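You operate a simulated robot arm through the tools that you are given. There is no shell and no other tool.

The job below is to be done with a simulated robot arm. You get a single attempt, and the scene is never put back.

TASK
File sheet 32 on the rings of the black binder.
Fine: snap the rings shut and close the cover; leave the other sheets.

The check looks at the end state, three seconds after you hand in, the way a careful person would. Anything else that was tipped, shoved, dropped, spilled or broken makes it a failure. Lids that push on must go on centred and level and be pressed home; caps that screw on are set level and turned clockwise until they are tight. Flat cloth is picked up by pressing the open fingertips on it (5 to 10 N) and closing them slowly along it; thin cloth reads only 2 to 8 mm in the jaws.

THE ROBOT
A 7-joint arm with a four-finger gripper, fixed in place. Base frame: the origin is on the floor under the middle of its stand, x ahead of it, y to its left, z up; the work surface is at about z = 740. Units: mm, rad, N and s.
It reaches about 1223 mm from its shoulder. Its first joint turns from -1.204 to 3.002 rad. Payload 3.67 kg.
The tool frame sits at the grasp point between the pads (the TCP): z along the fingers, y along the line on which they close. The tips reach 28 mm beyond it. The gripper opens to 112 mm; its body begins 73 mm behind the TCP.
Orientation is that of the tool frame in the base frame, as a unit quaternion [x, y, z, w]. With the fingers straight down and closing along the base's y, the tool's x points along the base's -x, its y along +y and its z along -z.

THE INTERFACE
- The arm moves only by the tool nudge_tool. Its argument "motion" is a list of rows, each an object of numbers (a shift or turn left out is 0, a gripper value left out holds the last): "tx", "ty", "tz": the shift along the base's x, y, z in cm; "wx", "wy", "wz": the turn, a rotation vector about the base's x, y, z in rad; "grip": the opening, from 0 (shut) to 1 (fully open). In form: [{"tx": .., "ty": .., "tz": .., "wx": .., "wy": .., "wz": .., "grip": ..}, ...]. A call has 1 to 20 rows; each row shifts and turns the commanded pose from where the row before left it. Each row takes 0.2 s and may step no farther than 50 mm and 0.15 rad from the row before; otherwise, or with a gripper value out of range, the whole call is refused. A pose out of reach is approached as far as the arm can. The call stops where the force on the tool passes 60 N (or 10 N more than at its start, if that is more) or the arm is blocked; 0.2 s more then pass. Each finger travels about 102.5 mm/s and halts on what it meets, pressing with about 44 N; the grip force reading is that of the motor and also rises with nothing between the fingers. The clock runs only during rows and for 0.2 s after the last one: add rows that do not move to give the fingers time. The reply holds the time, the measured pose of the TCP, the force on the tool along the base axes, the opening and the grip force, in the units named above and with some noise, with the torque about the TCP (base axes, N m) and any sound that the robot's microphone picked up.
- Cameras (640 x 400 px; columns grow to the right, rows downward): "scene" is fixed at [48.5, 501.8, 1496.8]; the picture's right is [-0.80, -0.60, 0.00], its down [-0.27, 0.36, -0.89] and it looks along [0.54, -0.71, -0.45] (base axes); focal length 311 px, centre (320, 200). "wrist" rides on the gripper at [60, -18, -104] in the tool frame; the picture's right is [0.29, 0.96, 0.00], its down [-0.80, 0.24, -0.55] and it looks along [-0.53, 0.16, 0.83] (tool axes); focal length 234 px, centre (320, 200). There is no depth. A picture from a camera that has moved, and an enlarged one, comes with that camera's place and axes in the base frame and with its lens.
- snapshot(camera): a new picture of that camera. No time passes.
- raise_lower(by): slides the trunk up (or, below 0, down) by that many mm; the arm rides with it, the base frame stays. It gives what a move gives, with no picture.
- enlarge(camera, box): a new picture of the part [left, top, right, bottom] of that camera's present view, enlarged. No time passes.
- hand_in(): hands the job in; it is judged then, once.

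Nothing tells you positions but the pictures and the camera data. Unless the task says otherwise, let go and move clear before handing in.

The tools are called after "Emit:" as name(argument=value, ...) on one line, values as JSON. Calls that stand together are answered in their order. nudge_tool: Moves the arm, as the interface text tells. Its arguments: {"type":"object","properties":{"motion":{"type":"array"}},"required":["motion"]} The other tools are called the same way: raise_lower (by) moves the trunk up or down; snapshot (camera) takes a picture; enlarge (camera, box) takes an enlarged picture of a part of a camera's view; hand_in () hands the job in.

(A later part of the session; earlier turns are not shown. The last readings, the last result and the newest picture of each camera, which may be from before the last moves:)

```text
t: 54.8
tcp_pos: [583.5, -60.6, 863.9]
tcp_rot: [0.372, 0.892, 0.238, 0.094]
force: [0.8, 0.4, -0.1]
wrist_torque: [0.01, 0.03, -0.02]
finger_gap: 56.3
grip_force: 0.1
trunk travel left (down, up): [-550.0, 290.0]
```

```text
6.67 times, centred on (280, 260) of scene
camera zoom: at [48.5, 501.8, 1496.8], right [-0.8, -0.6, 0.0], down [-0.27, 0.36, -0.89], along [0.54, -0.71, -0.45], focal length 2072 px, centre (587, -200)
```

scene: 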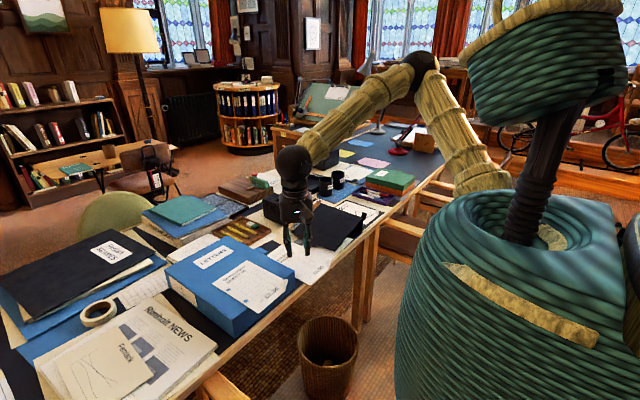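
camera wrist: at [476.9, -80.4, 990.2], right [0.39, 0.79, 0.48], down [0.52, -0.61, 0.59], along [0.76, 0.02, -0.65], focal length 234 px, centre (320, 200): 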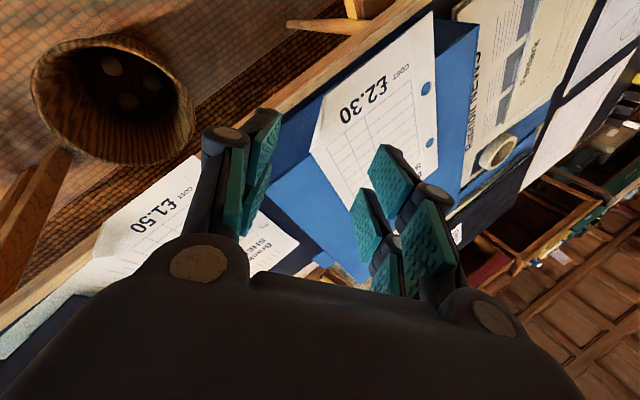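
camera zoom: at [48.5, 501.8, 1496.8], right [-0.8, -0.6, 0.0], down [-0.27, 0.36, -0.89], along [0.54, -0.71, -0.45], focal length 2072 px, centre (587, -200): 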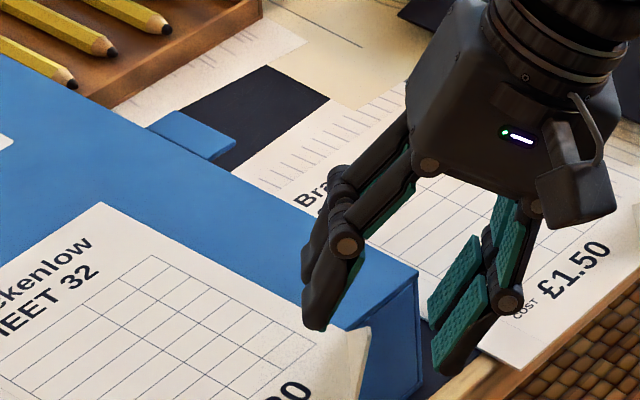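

Emit:
nudge_tool(motion=[{"tx": 0.55, "ty": 0.65, "tz": -1.45}, {"tx": 0.5, "ty": 0.6, "tz": -1.3}, {}])

Emit:
enlarge(camera="wrist", box=[200, 60, 440, 240])

Emit:
enlarge(camera="scene", box=[245, 230, 315, 290])

```text
t: 55.6
tcp_pos: [593.8, -47.8, 834.2]
tcp_rot: [0.371, 0.893, 0.238, 0.093]
force: [-0.1, 0.1, -0.3]
wrist_torque: [0.0, -0.02, 0.02]
finger_gap: 56.2
grip_force: 0.2
trunk travel left (down, up): [-550.0, 290.0]
```

```text
2.22 times, centred on (320, 150) of wrist
camera zoom: at [505.2, -54.1, 917.8], right [0.39, 0.79, 0.48], down [0.52, -0.61, 0.59], along [0.76, 0.02, -0.65], focal length 520 px, centre (320, 311)
```

zoom: 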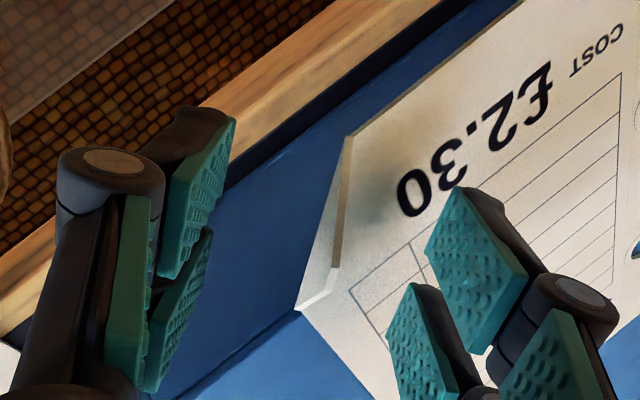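

```text
6.67 times, centred on (280, 260) of scene
camera zoom: at [48.5, 501.8, 1496.8], right [-0.8, -0.6, 0.0], down [-0.27, 0.36, -0.89], along [0.54, -0.71, -0.45], focal length 2072 px, centre (587, -200)
```

zoom: 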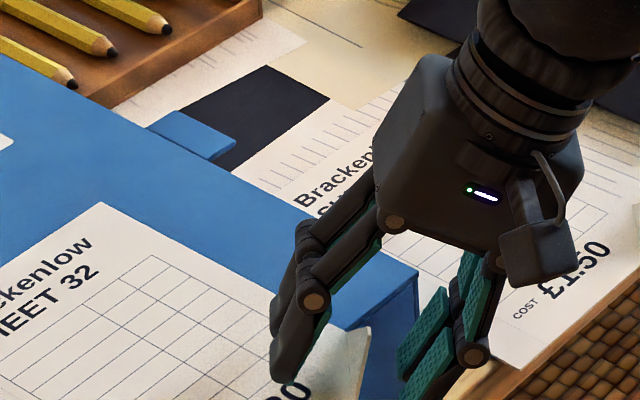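

The flap is between the jaws. I'll close gently on it.

Emit:
nudge_tool(motion=[{"grip": 0.38}, {"grip": 0.28}, {"grip": 0.2}, {"grip": 0.14}, {}])

Emit:
enlarge(camera="wrist", box=[200, 60, 440, 240])

Emit:
enlarge(camera="scene", box=[245, 230, 315, 290])

```text
t: 56.8
tcp_pos: [593.7, -47.8, 835.6]
tcp_rot: [0.371, 0.893, 0.238, 0.094]
force: [0.8, 0.4, 2.4]
wrist_torque: [0.01, -0.1, 0.04]
finger_gap: 16.5
grip_force: 0.9
trunk travel left (down, up): [-550.0, 290.0]
```

```text
2.22 times, centred on (320, 150) of wrist
camera zoom: at [505.3, -53.9, 918.2], right [0.39, 0.79, 0.48], down [0.52, -0.61, 0.59], along [0.76, 0.02, -0.65], focal length 520 px, centre (320, 311)
```

zoom: 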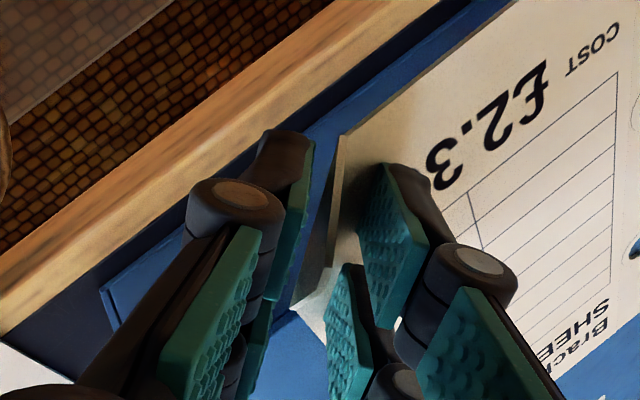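

```text
6.67 times, centred on (280, 260) of scene
camera zoom: at [48.5, 501.8, 1496.8], right [-0.8, -0.6, 0.0], down [-0.27, 0.36, -0.89], along [0.54, -0.71, -0.45], focal length 2072 px, centre (587, -200)
```

zoom: 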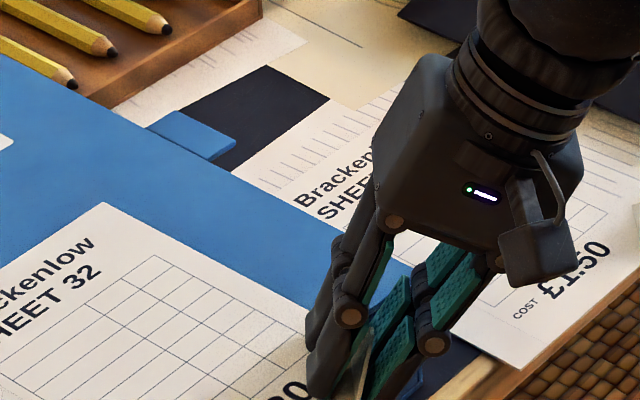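

Emit:
nudge_tool(motion=[{"grip": 0.1}, {"grip": 0.06}, {"grip": 0.02}, {"grip": 0.0}, {}, {}])

Emit:
enlarge(camera="wrist", box=[200, 60, 440, 240])

Emit:
enlarge(camera="scene", box=[205, 230, 315, 320])

```text
t: 58.2
tcp_pos: [593.2, -49.2, 836.4]
tcp_rot: [0.371, 0.892, 0.238, 0.094]
force: [0.8, 1.8, 12.2]
wrist_torque: [-0.08, -1.05, 0.3]
finger_gap: 8.7
grip_force: 44.1
trunk travel left (down, up): [-550.0, 290.0]
```

```text
2.22 times, centred on (320, 150) of wrist
camera zoom: at [504.8, -53.8, 918.5], right [0.39, 0.79, 0.48], down [0.52, -0.61, 0.59], along [0.76, 0.02, -0.65], focal length 520 px, centre (320, 311)
```

zoom: 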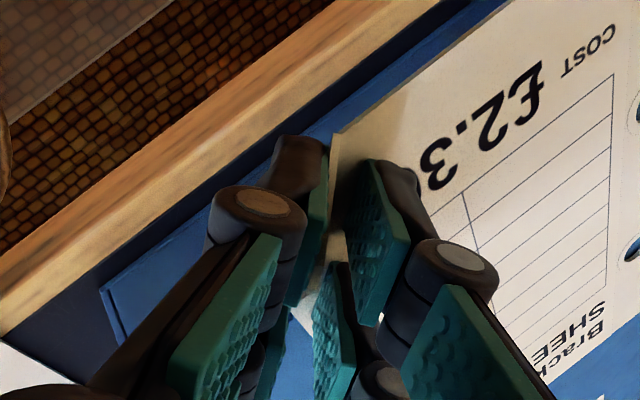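

```text
4.44 times, centred on (260, 275) of scene
camera zoom: at [48.5, 501.8, 1496.8], right [-0.8, -0.6, 0.0], down [-0.27, 0.36, -0.89], along [0.54, -0.71, -0.45], focal length 1381 px, centre (587, -133)
```

zoom: 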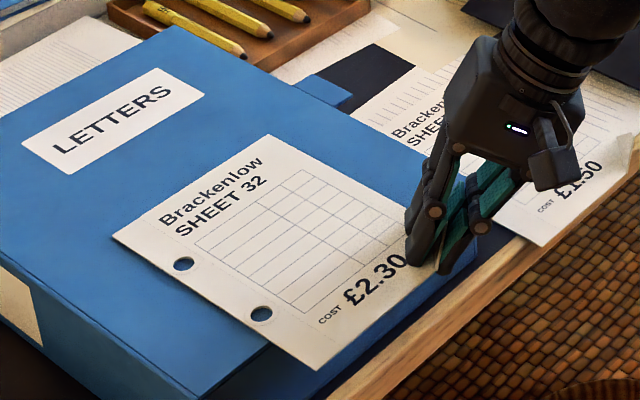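

It is gripped at about 9 mm. I'll lift straight up slowly and check how the sheet hangs.

Emit:
nudge_tool(motion=[{"tz": 0.4}, {"tz": 0.6}, {"tz": 1.0}, {"tz": 1.0}, {}])

Emit:
snapshot(camera="wrist")

Emit:
enlarge(camera="scene", box=[185, 220, 315, 330])

```text
t: 59.4
tcp_pos: [594.5, -49.2, 864.8]
tcp_rot: [0.371, 0.893, 0.237, 0.093]
force: [-0.2, 0.0, 0.8]
wrist_torque: [0.13, -0.15, 0.01]
finger_gap: 5.9
grip_force: 41.9
trunk travel left (down, up): [-550.0, 290.0]
```

```text
taken
camera wrist: at [505.0, -54.6, 948.1], right [0.39, 0.79, 0.48], down [0.52, -0.61, 0.59], along [0.76, 0.02, -0.65], focal length 234 px, centre (320, 200)
```

wrist: 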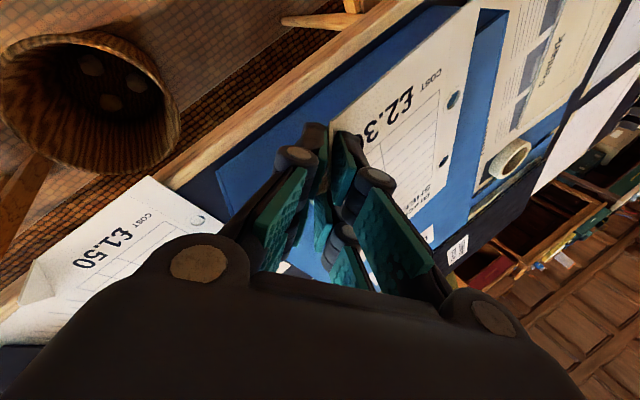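

```text
3.64 times, centred on (250, 275) of scene
camera zoom: at [48.5, 501.8, 1496.8], right [-0.8, -0.6, 0.0], down [-0.27, 0.36, -0.89], along [0.54, -0.71, -0.45], focal length 1130 px, centre (574, -73)
```

zoom: 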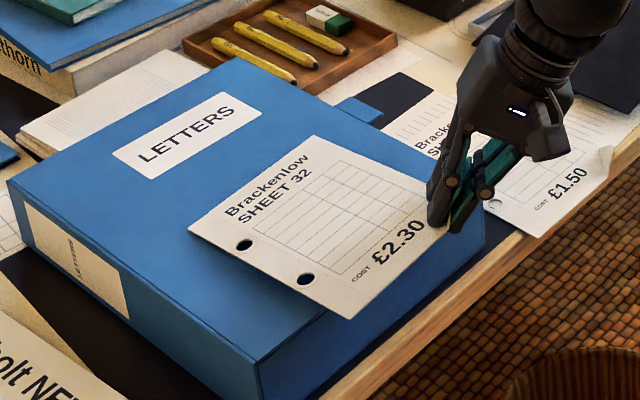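

Sheet 32 came up rigidly with only a slight pitch. I'll lift higher and correct the pitch, then measure its attitude properly.

Emit:
nudge_tool(motion=[{"tz": 2.0}, {"tz": 2.5}, {"tz": 2.5, "wy": -0.03}, {"wy": -0.04}, {"wy": -0.03}, {}])

Emit:
snapshot(camera="wrist")

Emit:
enlarge(camera="wrist", box=[310, 0, 490, 220])

Emit:
enlarge(camera="scene", box=[185, 200, 325, 320])

```text
t: 60.8
tcp_pos: [594.6, -48.9, 934.8]
tcp_rot: [0.359, 0.887, 0.256, 0.138]
force: [0.0, 0.3, -0.1]
wrist_torque: [-0.02, 0.08, 0.03]
finger_gap: 6.0
grip_force: 41.9
trunk travel left (down, up): [-550.0, 290.0]
```

```text
taken
camera wrist: at [498.3, -54.7, 1009.0], right [0.34, 0.79, 0.51], down [0.46, -0.61, 0.64], along [0.82, 0.02, -0.57], focal length 234 px, centre (320, 200)
```

wrist: 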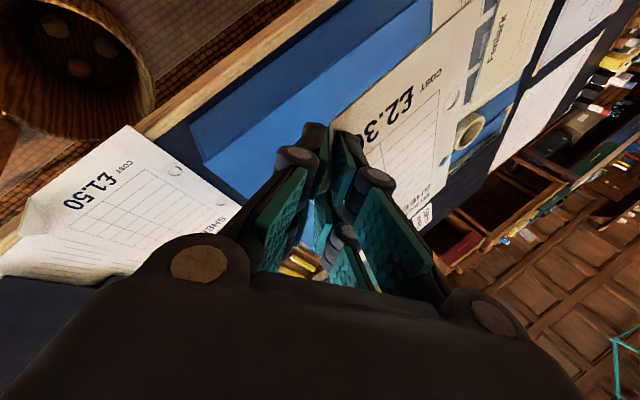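

```text
1.82 times, centred on (400, 110) of wrist
camera zoom: at [498.3, -54.7, 1009.0], right [0.34, 0.79, 0.51], down [0.46, -0.61, 0.64], along [0.82, 0.02, -0.57], focal length 426 px, centre (174, 364)
```

zoom: 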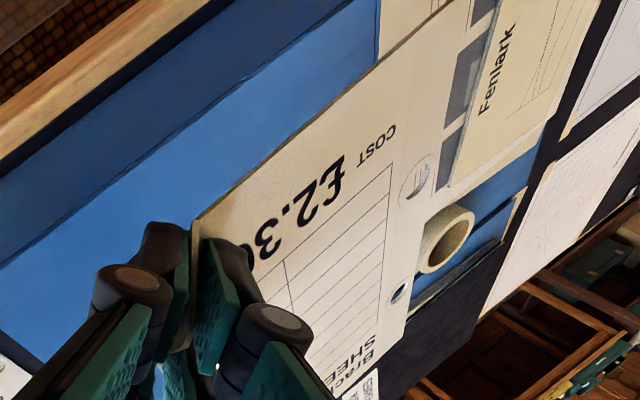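

```text
3.33 times, centred on (255, 260) of scene
camera zoom: at [48.5, 501.8, 1496.8], right [-0.8, -0.6, 0.0], down [-0.27, 0.36, -0.89], along [0.54, -0.71, -0.45], focal length 1036 px, centre (537, 0)
```

zoom: 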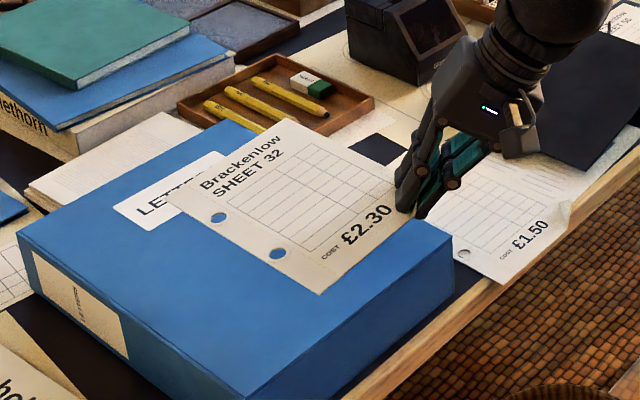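

The sheet is level now, with its holes at about (650, 82) and (731, 81) at z ≈ 903, and the posts are at (699, -638) and (780, -638). I'll carry it over at this height.

Emit:
nudge_tool(motion=[{"tx": 0.3, "ty": -4.0}, {"tx": 0.3, "ty": -4.0}, {"tx": 0.3, "ty": -4.0}, {"tx": 0.3, "ty": -4.0}, {"tx": 0.3, "ty": -4.0}, {"tx": 0.3, "ty": -4.0}, {"tx": 0.3, "ty": -4.0}, {"tx": 0.3, "ty": -4.0}, {"tx": 0.3, "ty": -4.0}, {"tx": 0.3, "ty": -4.0}])

Emit:
snapshot(camera="scene")

```text
t: 63.0
tcp_pos: [623.1, -451.0, 933.6]
tcp_rot: [0.359, 0.887, 0.256, 0.137]
force: [0.5, 0.3, 0.4]
wrist_torque: [0.01, 0.02, 0.01]
finger_gap: 6.3
grip_force: 41.7
trunk travel left (down, up): [-550.0, 290.0]
```

```text
taken
```

scene: 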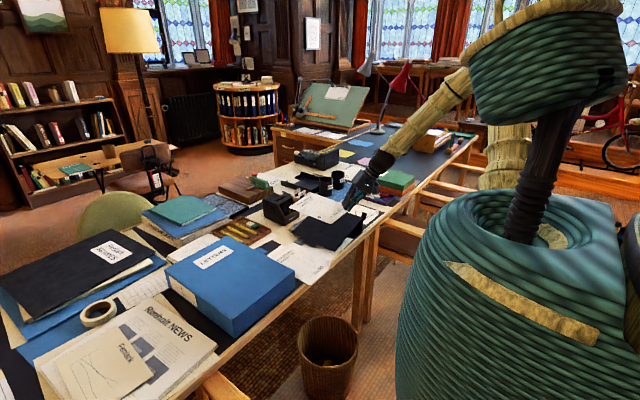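

Emit:
nudge_tool(motion=[{"tx": 0.25, "ty": -4.0}, {"tx": 0.25, "ty": -4.0}, {"tx": 0.25, "ty": -4.0}, {"tx": 0.25, "ty": -4.0}, {"tx": 0.25, "ty": -4.0}])

Emit:
snapshot(camera="scene")

```text
t: 64.2
tcp_pos: [637.2, -650.7, 934.3]
tcp_rot: [0.359, 0.887, 0.257, 0.137]
force: [-0.3, 0.5, -0.5]
wrist_torque: [0.02, 0.01, 0.02]
finger_gap: 6.3
grip_force: 41.3
trunk travel left (down, up): [-550.0, 290.0]
```

```text
taken
```

scene: 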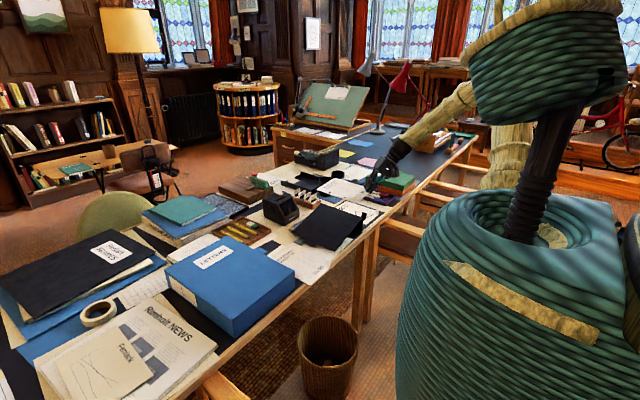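

Emit:
nudge_tool(motion=[{"tx": 0.2, "ty": -3.5}, {"tx": 0.2, "ty": -3.5}, {"tx": 0.2, "ty": -3.5}, {}])

Emit:
snapshot(camera="wrist")

Emit:
enlarge(camera="scene", box=[310, 140, 420, 230])

```text
t: 65.2
tcp_pos: [642.3, -757.7, 934.0]
tcp_rot: [0.358, 0.887, 0.258, 0.137]
force: [-0.3, 0.6, -0.4]
wrist_torque: [-0.05, -0.01, 0.03]
finger_gap: 6.0
grip_force: 41.3
trunk travel left (down, up): [-550.0, 290.0]
```

```text
taken
camera wrist: at [546.1, -763.6, 1007.2], right [0.34, 0.79, 0.52], down [0.46, -0.62, 0.64], along [0.82, 0.02, -0.57], focal length 234 px, centre (320, 200)
```

wrist: 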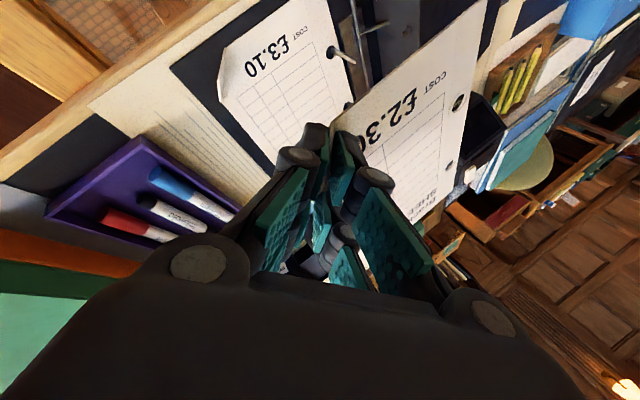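

```text
4.44 times, centred on (365, 185) of scene
camera zoom: at [48.5, 501.8, 1496.8], right [-0.8, -0.6, 0.0], down [-0.27, 0.36, -0.89], along [0.54, -0.71, -0.45], focal length 1381 px, centre (120, 267)
```

zoom: 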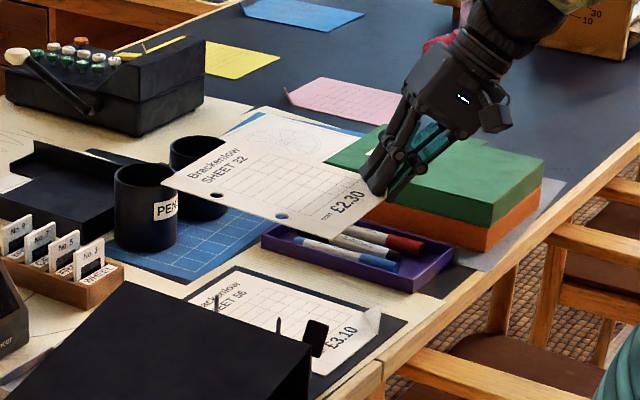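

The hand reaches fine. The holes are now at about (698, -627) and (779, -628), so 11 mm remain in -y. I'll lower to just above the post tops and fine-align there using both cameras.

Emit:
nudge_tool(motion=[{"tx": 0.1, "ty": -1.0, "tz": -2.0}, {"tz": -3.0}, {"tz": -3.0}, {"tz": -1.5}, {}])

Emit:
snapshot(camera="wrist")

Emit:
enlarge(camera="scene", box=[325, 170, 395, 225])

Emit:
enlarge(camera="wrist", box=[310, 30, 510, 220])

```text
t: 66.4
tcp_pos: [644.4, -766.5, 837.9]
tcp_rot: [0.359, 0.886, 0.258, 0.138]
force: [0.2, -0.4, 0.4]
wrist_torque: [0.0, 0.02, 0.02]
finger_gap: 6.1
grip_force: 41.4
trunk travel left (down, up): [-550.0, 290.0]
```

```text
taken
camera wrist: at [547.5, -771.9, 912.2], right [0.34, 0.79, 0.51], down [0.46, -0.62, 0.64], along [0.82, 0.02, -0.57], focal length 234 px, centre (320, 200)
```

wrist: 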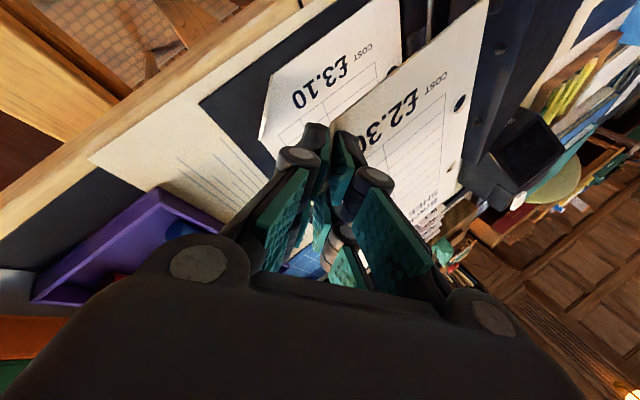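

```text
7.27 times, centred on (360, 198) of scene
camera zoom: at [48.5, 501.8, 1496.8], right [-0.8, -0.6, 0.0], down [-0.27, 0.36, -0.89], along [0.54, -0.71, -0.45], focal length 2260 px, centre (29, 218)
```

zoom: 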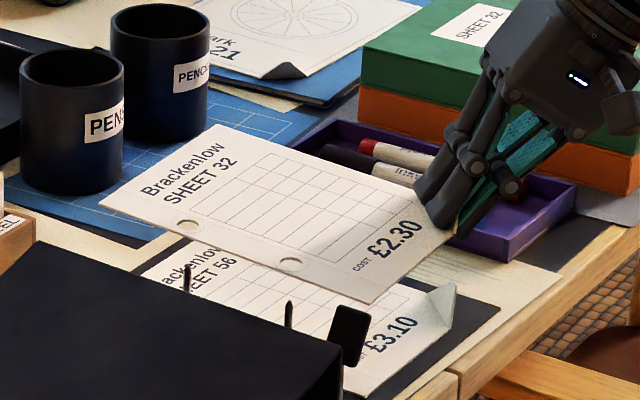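

```text
2.11 times, centred on (410, 125) of wrist
camera zoom: at [547.5, -771.9, 912.2], right [0.34, 0.79, 0.51], down [0.46, -0.62, 0.64], along [0.82, 0.02, -0.57], focal length 493 px, centre (130, 358)
```

zoom: 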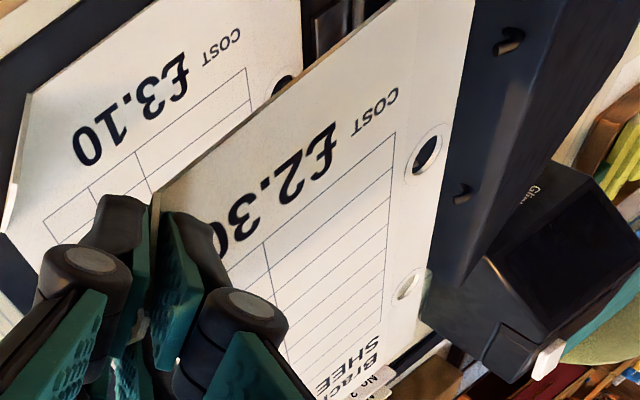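

Emit:
nudge_tool(motion=[{"tz": -1.0}, {"tz": -0.8}, {}])

Emit:
enlarge(camera="scene", box=[335, 190, 385, 225])

Emit:
enlarge(camera="wrist", box=[400, 40, 510, 200])

```text
t: 67.2
tcp_pos: [643.7, -765.7, 822.5]
tcp_rot: [0.36, 0.887, 0.257, 0.137]
force: [0.2, 0.4, -0.4]
wrist_torque: [-0.04, 0.02, -0.04]
finger_gap: 6.2
grip_force: 40.4
trunk travel left (down, up): [-550.0, 290.0]
```

```text
11.43 times, centred on (360, 208) of scene
camera zoom: at [48.5, 501.8, 1496.8], right [-0.8, -0.6, 0.0], down [-0.27, 0.36, -0.89], along [0.54, -0.71, -0.45], focal length 3551 px, centre (-137, 114)
```

zoom: 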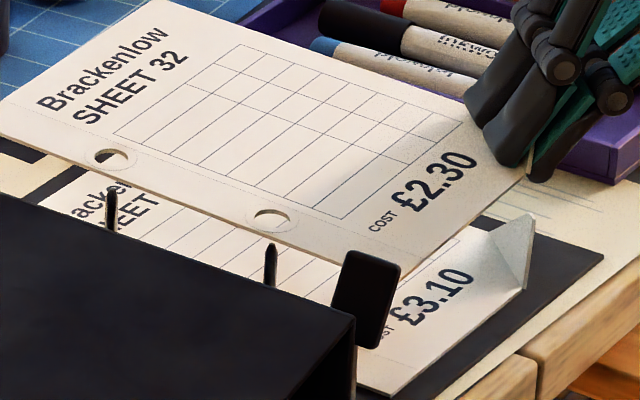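

```text
2.50 times, centred on (455, 120) of wrist
camera zoom: at [547.4, -771.4, 895.9], right [0.34, 0.79, 0.51], down [0.46, -0.61, 0.64], along [0.82, 0.02, -0.57], focal length 585 px, centre (-18, 400)
```

zoom: 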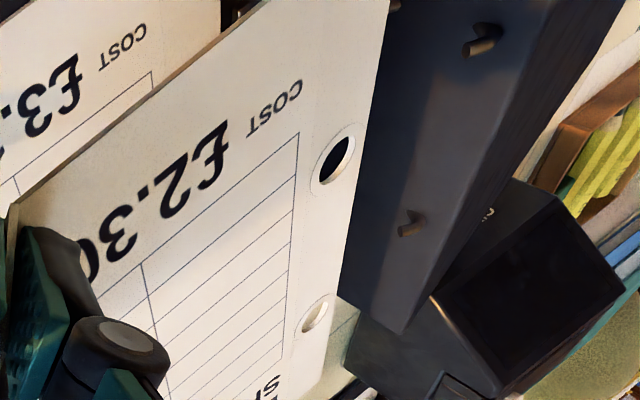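

Emit:
enlarge(camera="scene", box=[336, 198, 352, 208])

Emit:
enlarge(camera="scene", box=[348, 202, 364, 212])

Emit:
enlarge(camera="scene", box=[330, 188, 386, 222])

```text
16.00 times, centred on (344, 203) of scene
camera zoom: at [48.5, 501.8, 1496.8], right [-0.8, -0.6, 0.0], down [-0.27, 0.36, -0.89], along [0.54, -0.71, -0.45], focal length 4972 px, centre (-64, 152)
```

zoom: 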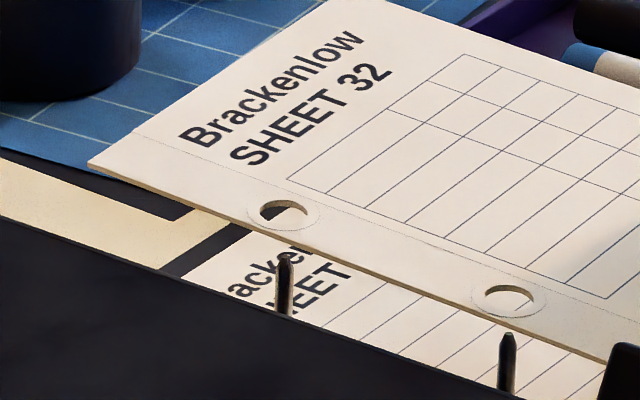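

```text
16.00 times, centred on (356, 207) of scene
camera zoom: at [48.5, 501.8, 1496.8], right [-0.8, -0.6, 0.0], down [-0.27, 0.36, -0.89], along [0.54, -0.71, -0.45], focal length 4972 px, centre (-256, 88)
```

zoom: 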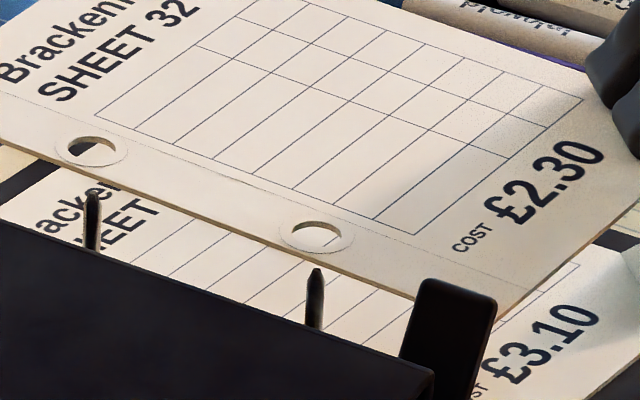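

```text
11.43 times, centred on (358, 205) of scene
camera zoom: at [48.5, 501.8, 1496.8], right [-0.8, -0.6, 0.0], down [-0.27, 0.36, -0.89], along [0.54, -0.71, -0.45], focal length 3551 px, centre (-114, 143)
```

zoom: 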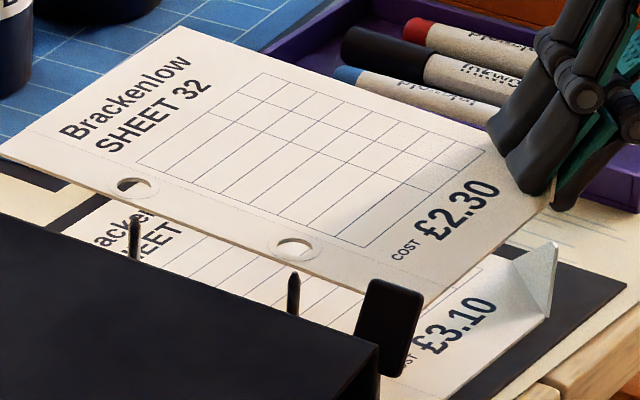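

The holes are about 15 mm across and the posts about 5.5 mm. Both holes line up over the posts within a couple of millimetres. I'll take out a slight tilt and lower the sheet onto the post tips.

Emit:
nudge_tool(motion=[{"wy": 0.03}, {"tz": -0.6}, {"tz": -0.5}, {"tz": -0.5}, {}])

Emit:
enlarge(camera="scene", box=[336, 198, 368, 218])

Emit:
enlarge(camera="wrist", box=[400, 40, 510, 200])

```text
t: 68.4
tcp_pos: [643.6, -763.6, 805.9]
tcp_rot: [0.362, 0.889, 0.252, 0.125]
force: [0.6, -0.1, -0.2]
wrist_torque: [0.02, -0.01, -0.02]
finger_gap: 5.7
grip_force: 40.4
trunk travel left (down, up): [-550.0, 290.0]
```

```text
16.00 times, centred on (352, 208) of scene
camera zoom: at [48.5, 501.8, 1496.8], right [-0.8, -0.6, 0.0], down [-0.27, 0.36, -0.89], along [0.54, -0.71, -0.45], focal length 4972 px, centre (-192, 72)
```

zoom: 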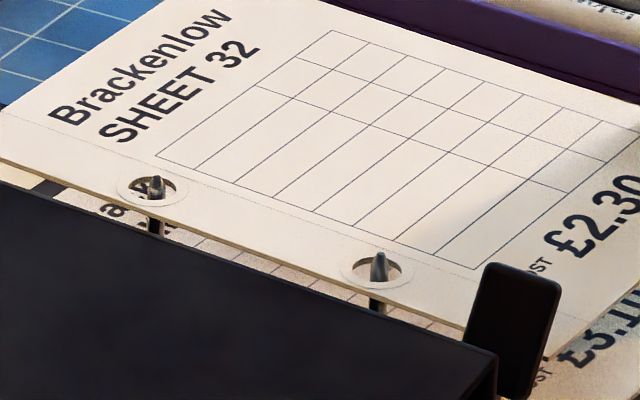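

```text
2.50 times, centred on (455, 120) of wrist
camera zoom: at [549.5, -769.8, 882.9], right [0.35, 0.79, 0.5], down [0.48, -0.61, 0.63], along [0.8, 0.02, -0.6], focal length 585 px, centre (-18, 400)
```

zoom: 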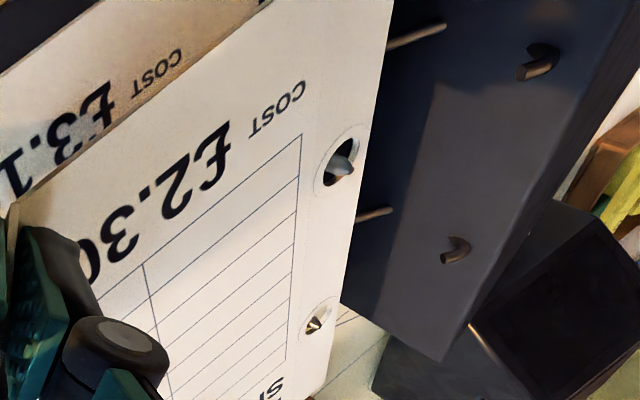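

Both posts are through the holes. I'll lower a little more, keeping the lower jaw clear of sheet 56's own upturned corner, then release and back off along the tool axis.

Emit:
nudge_tool(motion=[{"tz": -0.4}, {}])

Emit:
enlarge(camera="scene", box=[340, 180, 410, 225])

Emit:
enlarge(camera="wrist", box=[240, 60, 420, 260])

```text
t: 69.0
tcp_pos: [644.2, -766.6, 800.6]
tcp_rot: [0.364, 0.888, 0.252, 0.124]
force: [-1.0, 0.7, 0.0]
wrist_torque: [-0.05, 0.05, -0.02]
finger_gap: 6.0
grip_force: 40.3
trunk travel left (down, up): [-550.0, 290.0]
```

```text
8.89 times, centred on (375, 202) of scene
camera zoom: at [48.5, 501.8, 1496.8], right [-0.8, -0.6, 0.0], down [-0.27, 0.36, -0.89], along [0.54, -0.71, -0.45], focal length 2762 px, centre (-169, 178)
```

zoom: 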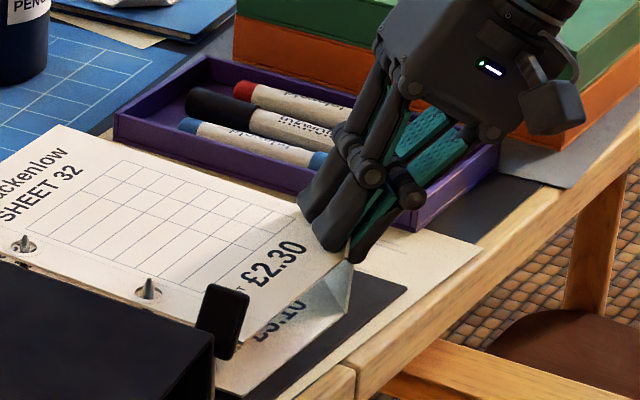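

```text
2.00 times, centred on (330, 160) of wrist
camera zoom: at [549.7, -772.1, 877.7], right [0.35, 0.79, 0.5], down [0.48, -0.62, 0.63], along [0.8, 0.02, -0.6], focal length 468 px, centre (300, 280)
```

zoom: 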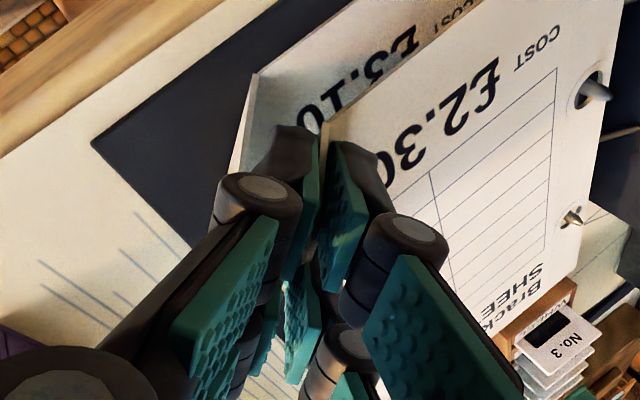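

Emit:
nudge_tool(motion=[{"grip": 0.14, "tx": 0.18, "ty": 0.18, "tz": 0.16}, {"grip": 0.22, "tx": 0.24, "ty": 0.25, "tz": 0.22}, {}])

Emit:
enlarge(camera="scene", box=[340, 180, 410, 225])

Emit:
enlarge(camera="wrist", box=[240, 60, 420, 260])

```text
t: 69.8
tcp_pos: [647.1, -760.9, 806.0]
tcp_rot: [0.363, 0.889, 0.252, 0.124]
force: [-0.7, -1.8, -0.3]
wrist_torque: [-0.09, -0.02, 0.01]
finger_gap: 25.7
grip_force: 0.9
trunk travel left (down, up): [-550.0, 290.0]
```

```text
8.89 times, centred on (375, 202) of scene
camera zoom: at [48.5, 501.8, 1496.8], right [-0.8, -0.6, 0.0], down [-0.27, 0.36, -0.89], along [0.54, -0.71, -0.45], focal length 2762 px, centre (-169, 178)
```

zoom: 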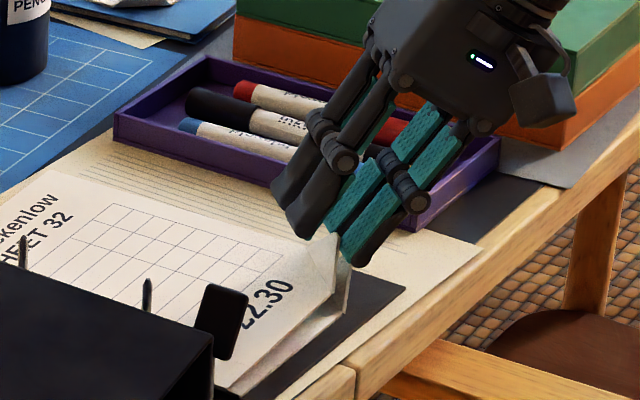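

```text
2.00 times, centred on (330, 160) of wrist
camera zoom: at [553.3, -767.0, 882.8], right [0.35, 0.79, 0.5], down [0.48, -0.61, 0.63], along [0.8, 0.02, -0.6], focal length 468 px, centre (300, 280)
```

zoom: 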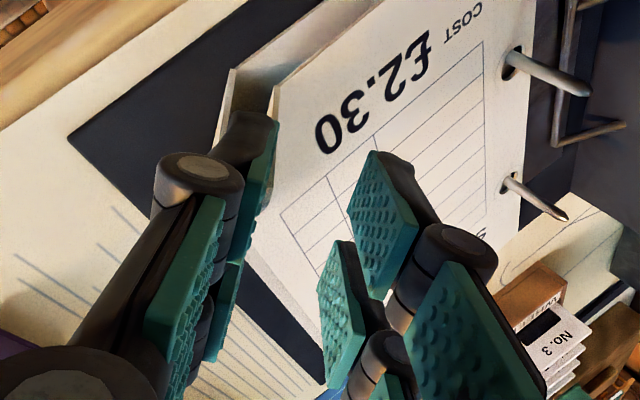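

The sheet has dropped down the posts. I'll retreat along the tool axis, then rise and straighten up.

Emit:
nudge_tool(motion=[{"tx": -0.6, "ty": -0.53, "tz": 1.26}, {"tx": -0.8, "ty": -0.7, "tz": 1.7}, {"tx": -1.0, "ty": -0.9, "tz": 2.1}, {"tx": -1.0, "ty": -0.9, "tz": 2.5}, {"tz": 4.0}, {"tz": 4.0}])

Emit:
enlarge(camera="scene", box=[330, 180, 400, 225])

Emit:
snapshot(camera="scene")

```text
t: 71.2
tcp_pos: [613.3, -788.5, 964.9]
tcp_rot: [0.363, 0.889, 0.251, 0.125]
force: [-0.2, 0.0, -0.1]
wrist_torque: [-0.03, -0.03, -0.03]
finger_gap: 24.5
grip_force: 0.1
trunk travel left (down, up): [-550.0, 290.0]
```

```text
8.89 times, centred on (365, 202) of scene
camera zoom: at [48.5, 501.8, 1496.8], right [-0.8, -0.6, 0.0], down [-0.27, 0.36, -0.89], along [0.54, -0.71, -0.45], focal length 2762 px, centre (-80, 178)
```

zoom: 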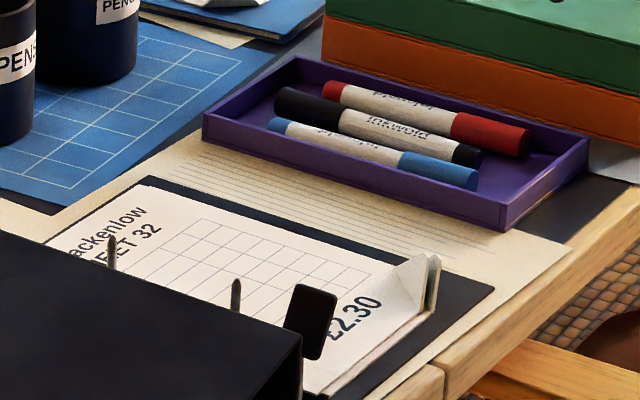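

```text
taken
```

scene: 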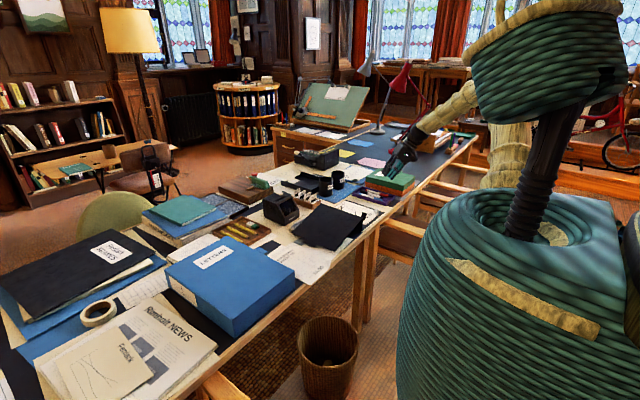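

Sheet 32 lies on the posts on top of sheet 56. Next I'll straighten the tool, turn it so the jaws close along x, and look at the raised lever knob from above.

Emit:
nudge_tool(motion=[{"wx": -0.0755, "wy": 0.0855, "tz": 1.0, "ty": 1.5}, {"wx": -0.0755, "wy": 0.0855, "tz": 1.0, "ty": 1.5}, {"wx": -0.0755, "wy": 0.0855, "ty": 1.5}, {"wx": -0.0755, "wy": 0.0855, "ty": 1.5}, {"wx": -0.0755, "wy": 0.0855, "ty": 1.5}, {"wz": -0.13, "ty": 1.2}, {"wz": -0.13, "ty": 1.2}, {"wz": -0.13, "ty": 1.2}, {"wz": -0.13, "ty": 1.2}, {"wz": -0.13, "ty": 1.2, "tx": 0.6}, {"wz": -0.13, "ty": 1.2, "tx": 0.8}])

Emit:
snapshot(camera="wrist")

Emit:
enlarge(camera="wrist", box=[240, 20, 440, 170])

```text
t: 73.6
tcp_pos: [627.6, -643.0, 982.2]
tcp_rot: [0.703, 0.712, -0.002, -0.001]
force: [-0.1, -0.3, -0.7]
wrist_torque: [-0.03, 0.01, -0.01]
finger_gap: 24.6
grip_force: 0.0
trunk travel left (down, up): [-550.0, 290.0]
```

```text
taken
camera wrist: at [610.2, -582.9, 1087.0], right [0.95, 0.3, 0.0], down [0.25, -0.79, 0.55], along [0.16, -0.53, -0.83], focal length 234 px, centre (320, 200)
```

wrist: 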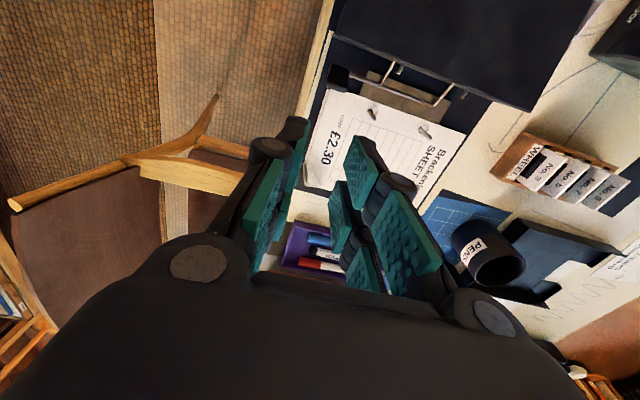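

```text
2.67 times, centred on (340, 95) of wrist
camera zoom: at [610.2, -582.9, 1087.0], right [0.95, 0.3, 0.0], down [0.25, -0.79, 0.55], along [0.16, -0.53, -0.83], focal length 624 px, centre (267, 480)
```

zoom: 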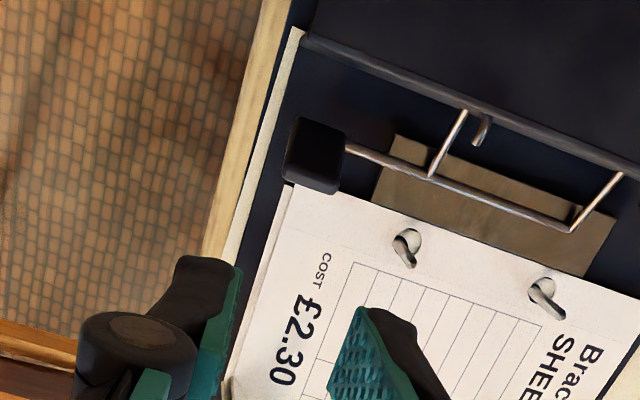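

Emit:
enlarge(camera="wrist", box=[300, 40, 420, 130])

Emit:
enlarge(camera="scene", box=[345, 195, 385, 225])

```text
4.44 times, centred on (360, 85) of wrist
camera zoom: at [610.2, -582.9, 1087.0], right [0.95, 0.3, 0.0], down [0.25, -0.79, 0.55], along [0.16, -0.53, -0.83], focal length 1041 px, centre (142, 711)
```

zoom: 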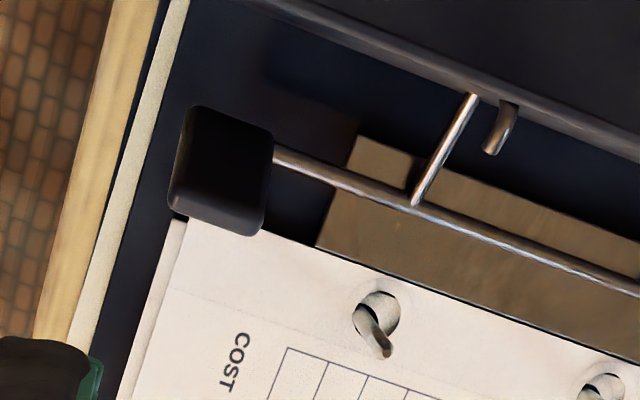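

```text
13.33 times, centred on (365, 210) of scene
camera zoom: at [48.5, 501.8, 1496.8], right [-0.8, -0.6, 0.0], down [-0.27, 0.36, -0.89], along [0.54, -0.71, -0.45], focal length 4143 px, centre (-280, 67)
```

zoom: 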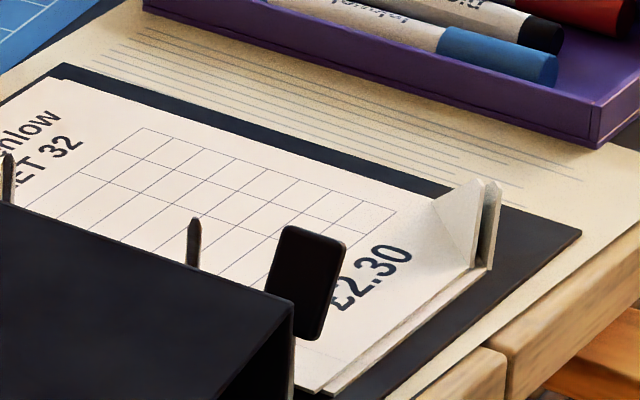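

Sheet 32 is threaded. The lever now leans about 62° up, with its knob's back face running from (y -598, z 774) to (y -613, z 804), about an axis near (y -606, z 742). I'll grip the knob from above, swing it part-way down, then press it home from the top.

Emit:
nudge_tool(motion=[{"tx": 0.45, "ty": 0.7, "tz": -3.0, "grip": 0.35}, {"tx": 0.45, "ty": 0.7, "tz": -4.0}, {"tz": -4.0}, {"tz": -2.0}, {}])

Emit:
enlarge(camera="wrist", box=[220, 40, 460, 220])

Emit:
enlarge(camera="scene", box=[345, 170, 405, 225])

```text
t: 74.8
tcp_pos: [636.9, -629.2, 850.6]
tcp_rot: [0.701, 0.713, -0.001, -0.002]
force: [1.0, 0.7, -0.3]
wrist_torque: [0.01, 0.03, 0.0]
finger_gap: 39.1
grip_force: 0.1
trunk travel left (down, up): [-550.0, 290.0]
```

```text
2.22 times, centred on (340, 130) of wrist
camera zoom: at [618.7, -569.0, 955.2], right [0.95, 0.3, 0.0], down [0.25, -0.79, 0.55], along [0.17, -0.53, -0.83], focal length 520 px, centre (276, 356)
```

zoom: 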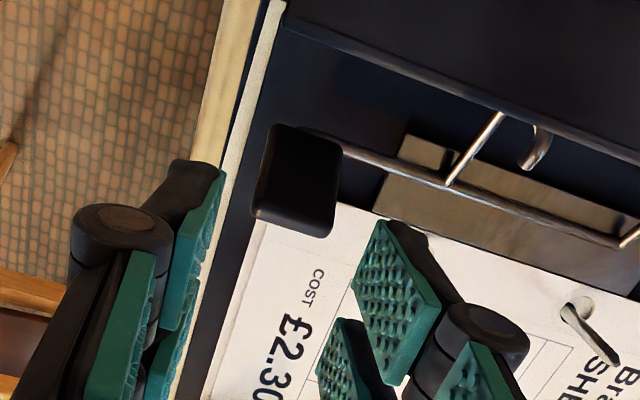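

```text
7.27 times, centred on (375, 198) of scene
camera zoom: at [48.5, 501.8, 1496.8], right [-0.8, -0.6, 0.0], down [-0.27, 0.36, -0.89], along [0.54, -0.71, -0.45], focal length 2260 px, centre (-80, 218)
```

zoom: 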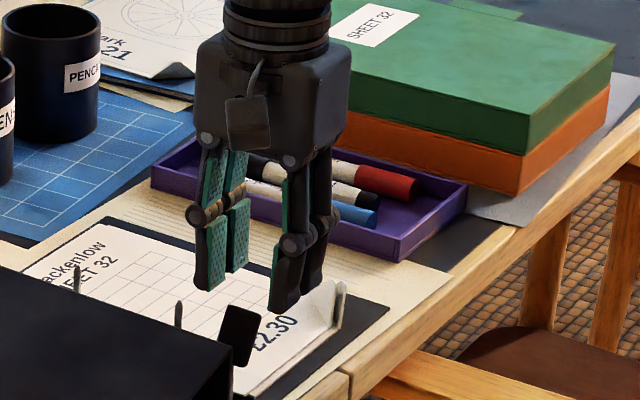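

Emit:
nudge_tool(motion=[{"ty": 0.4, "tz": -1.5}, {"tz": -1.5}, {"tz": -0.8}, {}])

Emit:
enlarge(camera="wrist", box=[220, 40, 460, 220])

Emit:
enlarge(camera="scene", box=[345, 170, 405, 225])

```text
t: 75.8
tcp_pos: [636.5, -625.7, 813.3]
tcp_rot: [0.702, 0.712, -0.001, -0.001]
force: [0.6, 0.7, -0.4]
wrist_torque: [0.01, 0.02, 0.0]
finger_gap: 39.1
grip_force: 0.1
trunk travel left (down, up): [-550.0, 290.0]
```

```text
2.22 times, centred on (340, 130) of wrist
camera zoom: at [618.3, -565.2, 917.8], right [0.95, 0.3, 0.0], down [0.25, -0.79, 0.55], along [0.17, -0.53, -0.83], focal length 520 px, centre (276, 356)
```

zoom: 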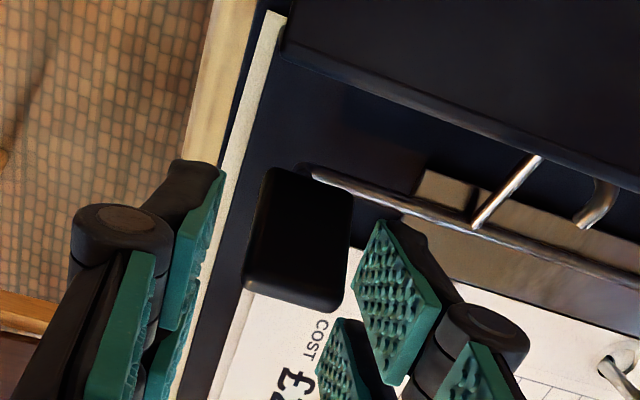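

```text
7.27 times, centred on (375, 198) of scene
camera zoom: at [48.5, 501.8, 1496.8], right [-0.8, -0.6, 0.0], down [-0.27, 0.36, -0.89], along [0.54, -0.71, -0.45], focal length 2260 px, centre (-80, 218)
```

zoom: 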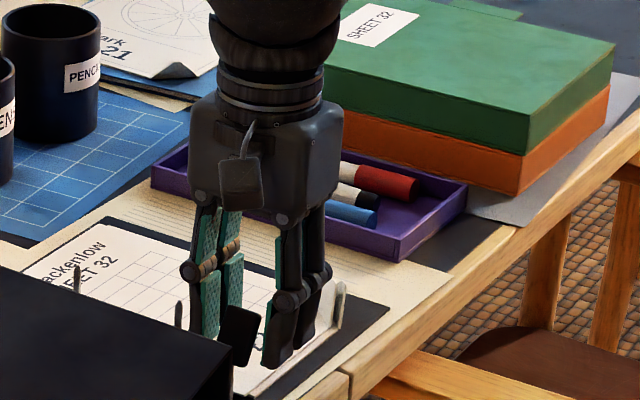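

Emit:
nudge_tool(motion=[{"grip": 0.27}, {"grip": 0.2}, {"grip": 0.14}, {"grip": 0.1}, {}])

Emit:
enlarge(camera="wrist", box=[220, 40, 460, 220])

```text
t: 77.0
tcp_pos: [636.8, -624.2, 813.2]
tcp_rot: [0.702, 0.712, 0.0, -0.001]
force: [4.5, -1.1, 2.3]
wrist_torque: [0.0, -0.1, -0.2]
finger_gap: 23.5
grip_force: 44.1
trunk travel left (down, up): [-550.0, 290.0]
```

```text
2.22 times, centred on (340, 130) of wrist
camera zoom: at [618.6, -565.1, 917.9], right [0.95, 0.3, 0.0], down [0.25, -0.79, 0.55], along [0.17, -0.53, -0.83], focal length 520 px, centre (276, 356)
```

zoom: 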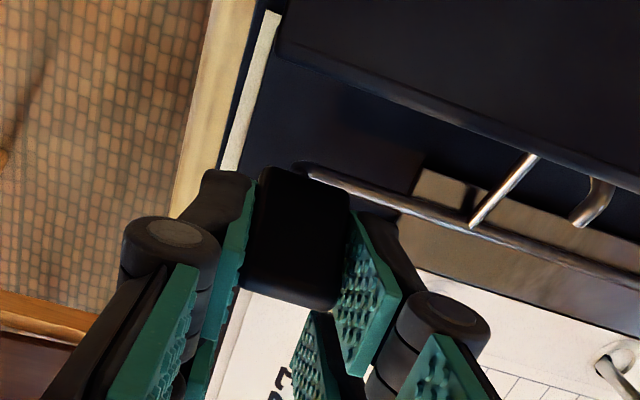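

Emit:
nudge_tool(motion=[{"ty": -0.354, "tz": -0.1, "wx": 0.05}, {"ty": -0.35, "tz": -0.12, "wx": 0.05}, {"ty": -0.34, "tz": -0.14, "wx": 0.05}, {"ty": -0.34, "tz": -0.15, "wx": 0.05}, {}])

Emit:
enlarge(camera="wrist", box=[220, 40, 460, 220])

Emit:
enlarge(camera="scene", box=[340, 180, 400, 225])

```text
t: 78.2
tcp_pos: [635.9, -639.1, 808.9]
tcp_rot: [0.698, 0.709, 0.069, -0.071]
force: [0.6, 1.3, 0.3]
wrist_torque: [-0.17, 0.23, -0.05]
finger_gap: 23.7
grip_force: 44.3
trunk travel left (down, up): [-550.0, 290.0]
```

```text
2.22 times, centred on (340, 130) of wrist
camera zoom: at [618.8, -601.2, 922.7], right [0.95, 0.3, 0.06], down [0.25, -0.89, 0.38], along [0.17, -0.35, -0.92], focal length 520 px, centre (276, 356)
```

zoom: 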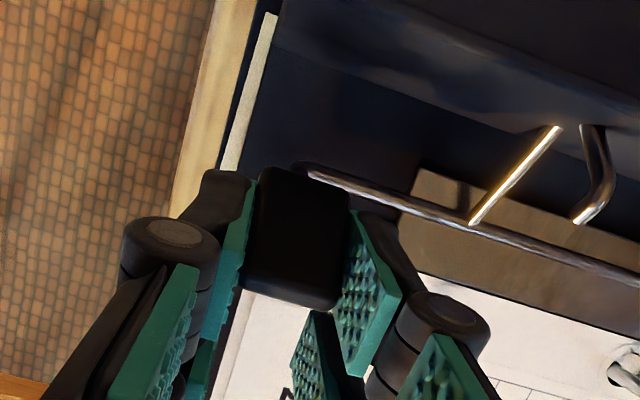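

```text
8.89 times, centred on (370, 202) of scene
camera zoom: at [48.5, 501.8, 1496.8], right [-0.8, -0.6, 0.0], down [-0.27, 0.36, -0.89], along [0.54, -0.71, -0.45], focal length 2762 px, centre (-124, 178)
```

zoom: 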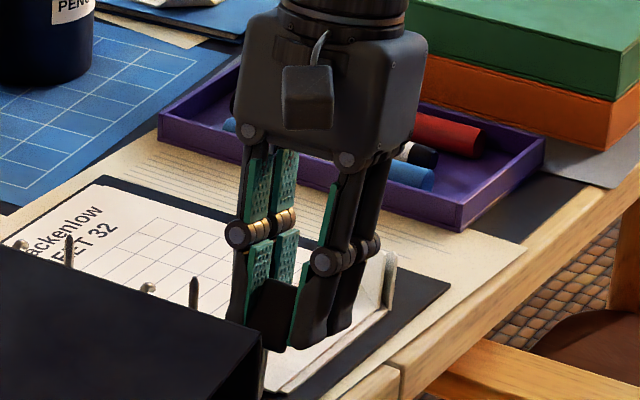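

The arches are coming back over. I'll continue down.

Emit:
nudge_tool(motion=[{"ty": -0.32, "tz": -0.17, "wx": 0.05}, {"ty": -0.32, "tz": -0.19, "wx": 0.05}, {"ty": -0.31, "tz": -0.2, "wx": 0.05}, {"ty": -0.3, "tz": -0.21, "wx": 0.05}, {}])

Emit:
enlarge(camera="wrist", box=[220, 40, 460, 220])

Emit:
enlarge(camera="scene", box=[340, 180, 400, 225])

```text
t: 79.4
tcp_pos: [636.4, -651.5, 799.8]
tcp_rot: [0.687, 0.699, 0.14, -0.141]
force: [0.3, 0.1, 0.2]
wrist_torque: [-0.17, 0.12, 0.02]
finger_gap: 23.5
grip_force: 43.7
trunk travel left (down, up): [-550.0, 290.0]
```

```text
2.22 times, centred on (340, 130) of wrist
camera zoom: at [618.8, -636.9, 920.1], right [0.95, 0.28, 0.11], down [0.25, -0.95, 0.2], along [0.17, -0.16, -0.97], focal length 520 px, centre (276, 356)
```

zoom: 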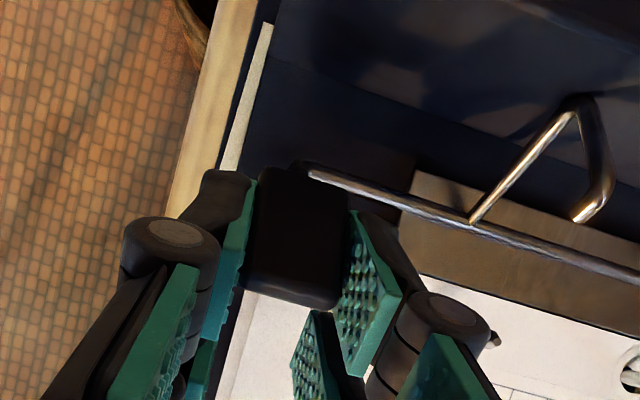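

```text
8.89 times, centred on (370, 202) of scene
camera zoom: at [48.5, 501.8, 1496.8], right [-0.8, -0.6, 0.0], down [-0.27, 0.36, -0.89], along [0.54, -0.71, -0.45], focal length 2762 px, centre (-124, 178)
```

zoom: 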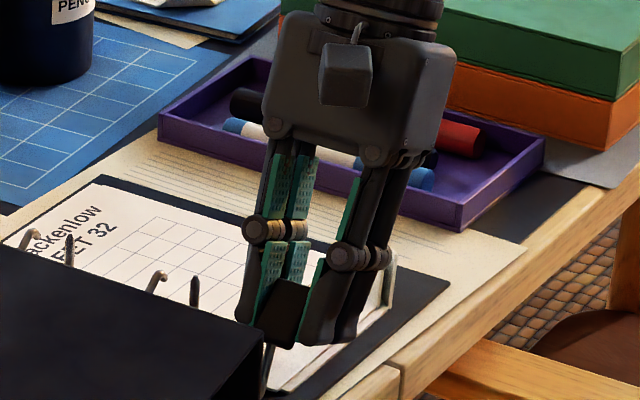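

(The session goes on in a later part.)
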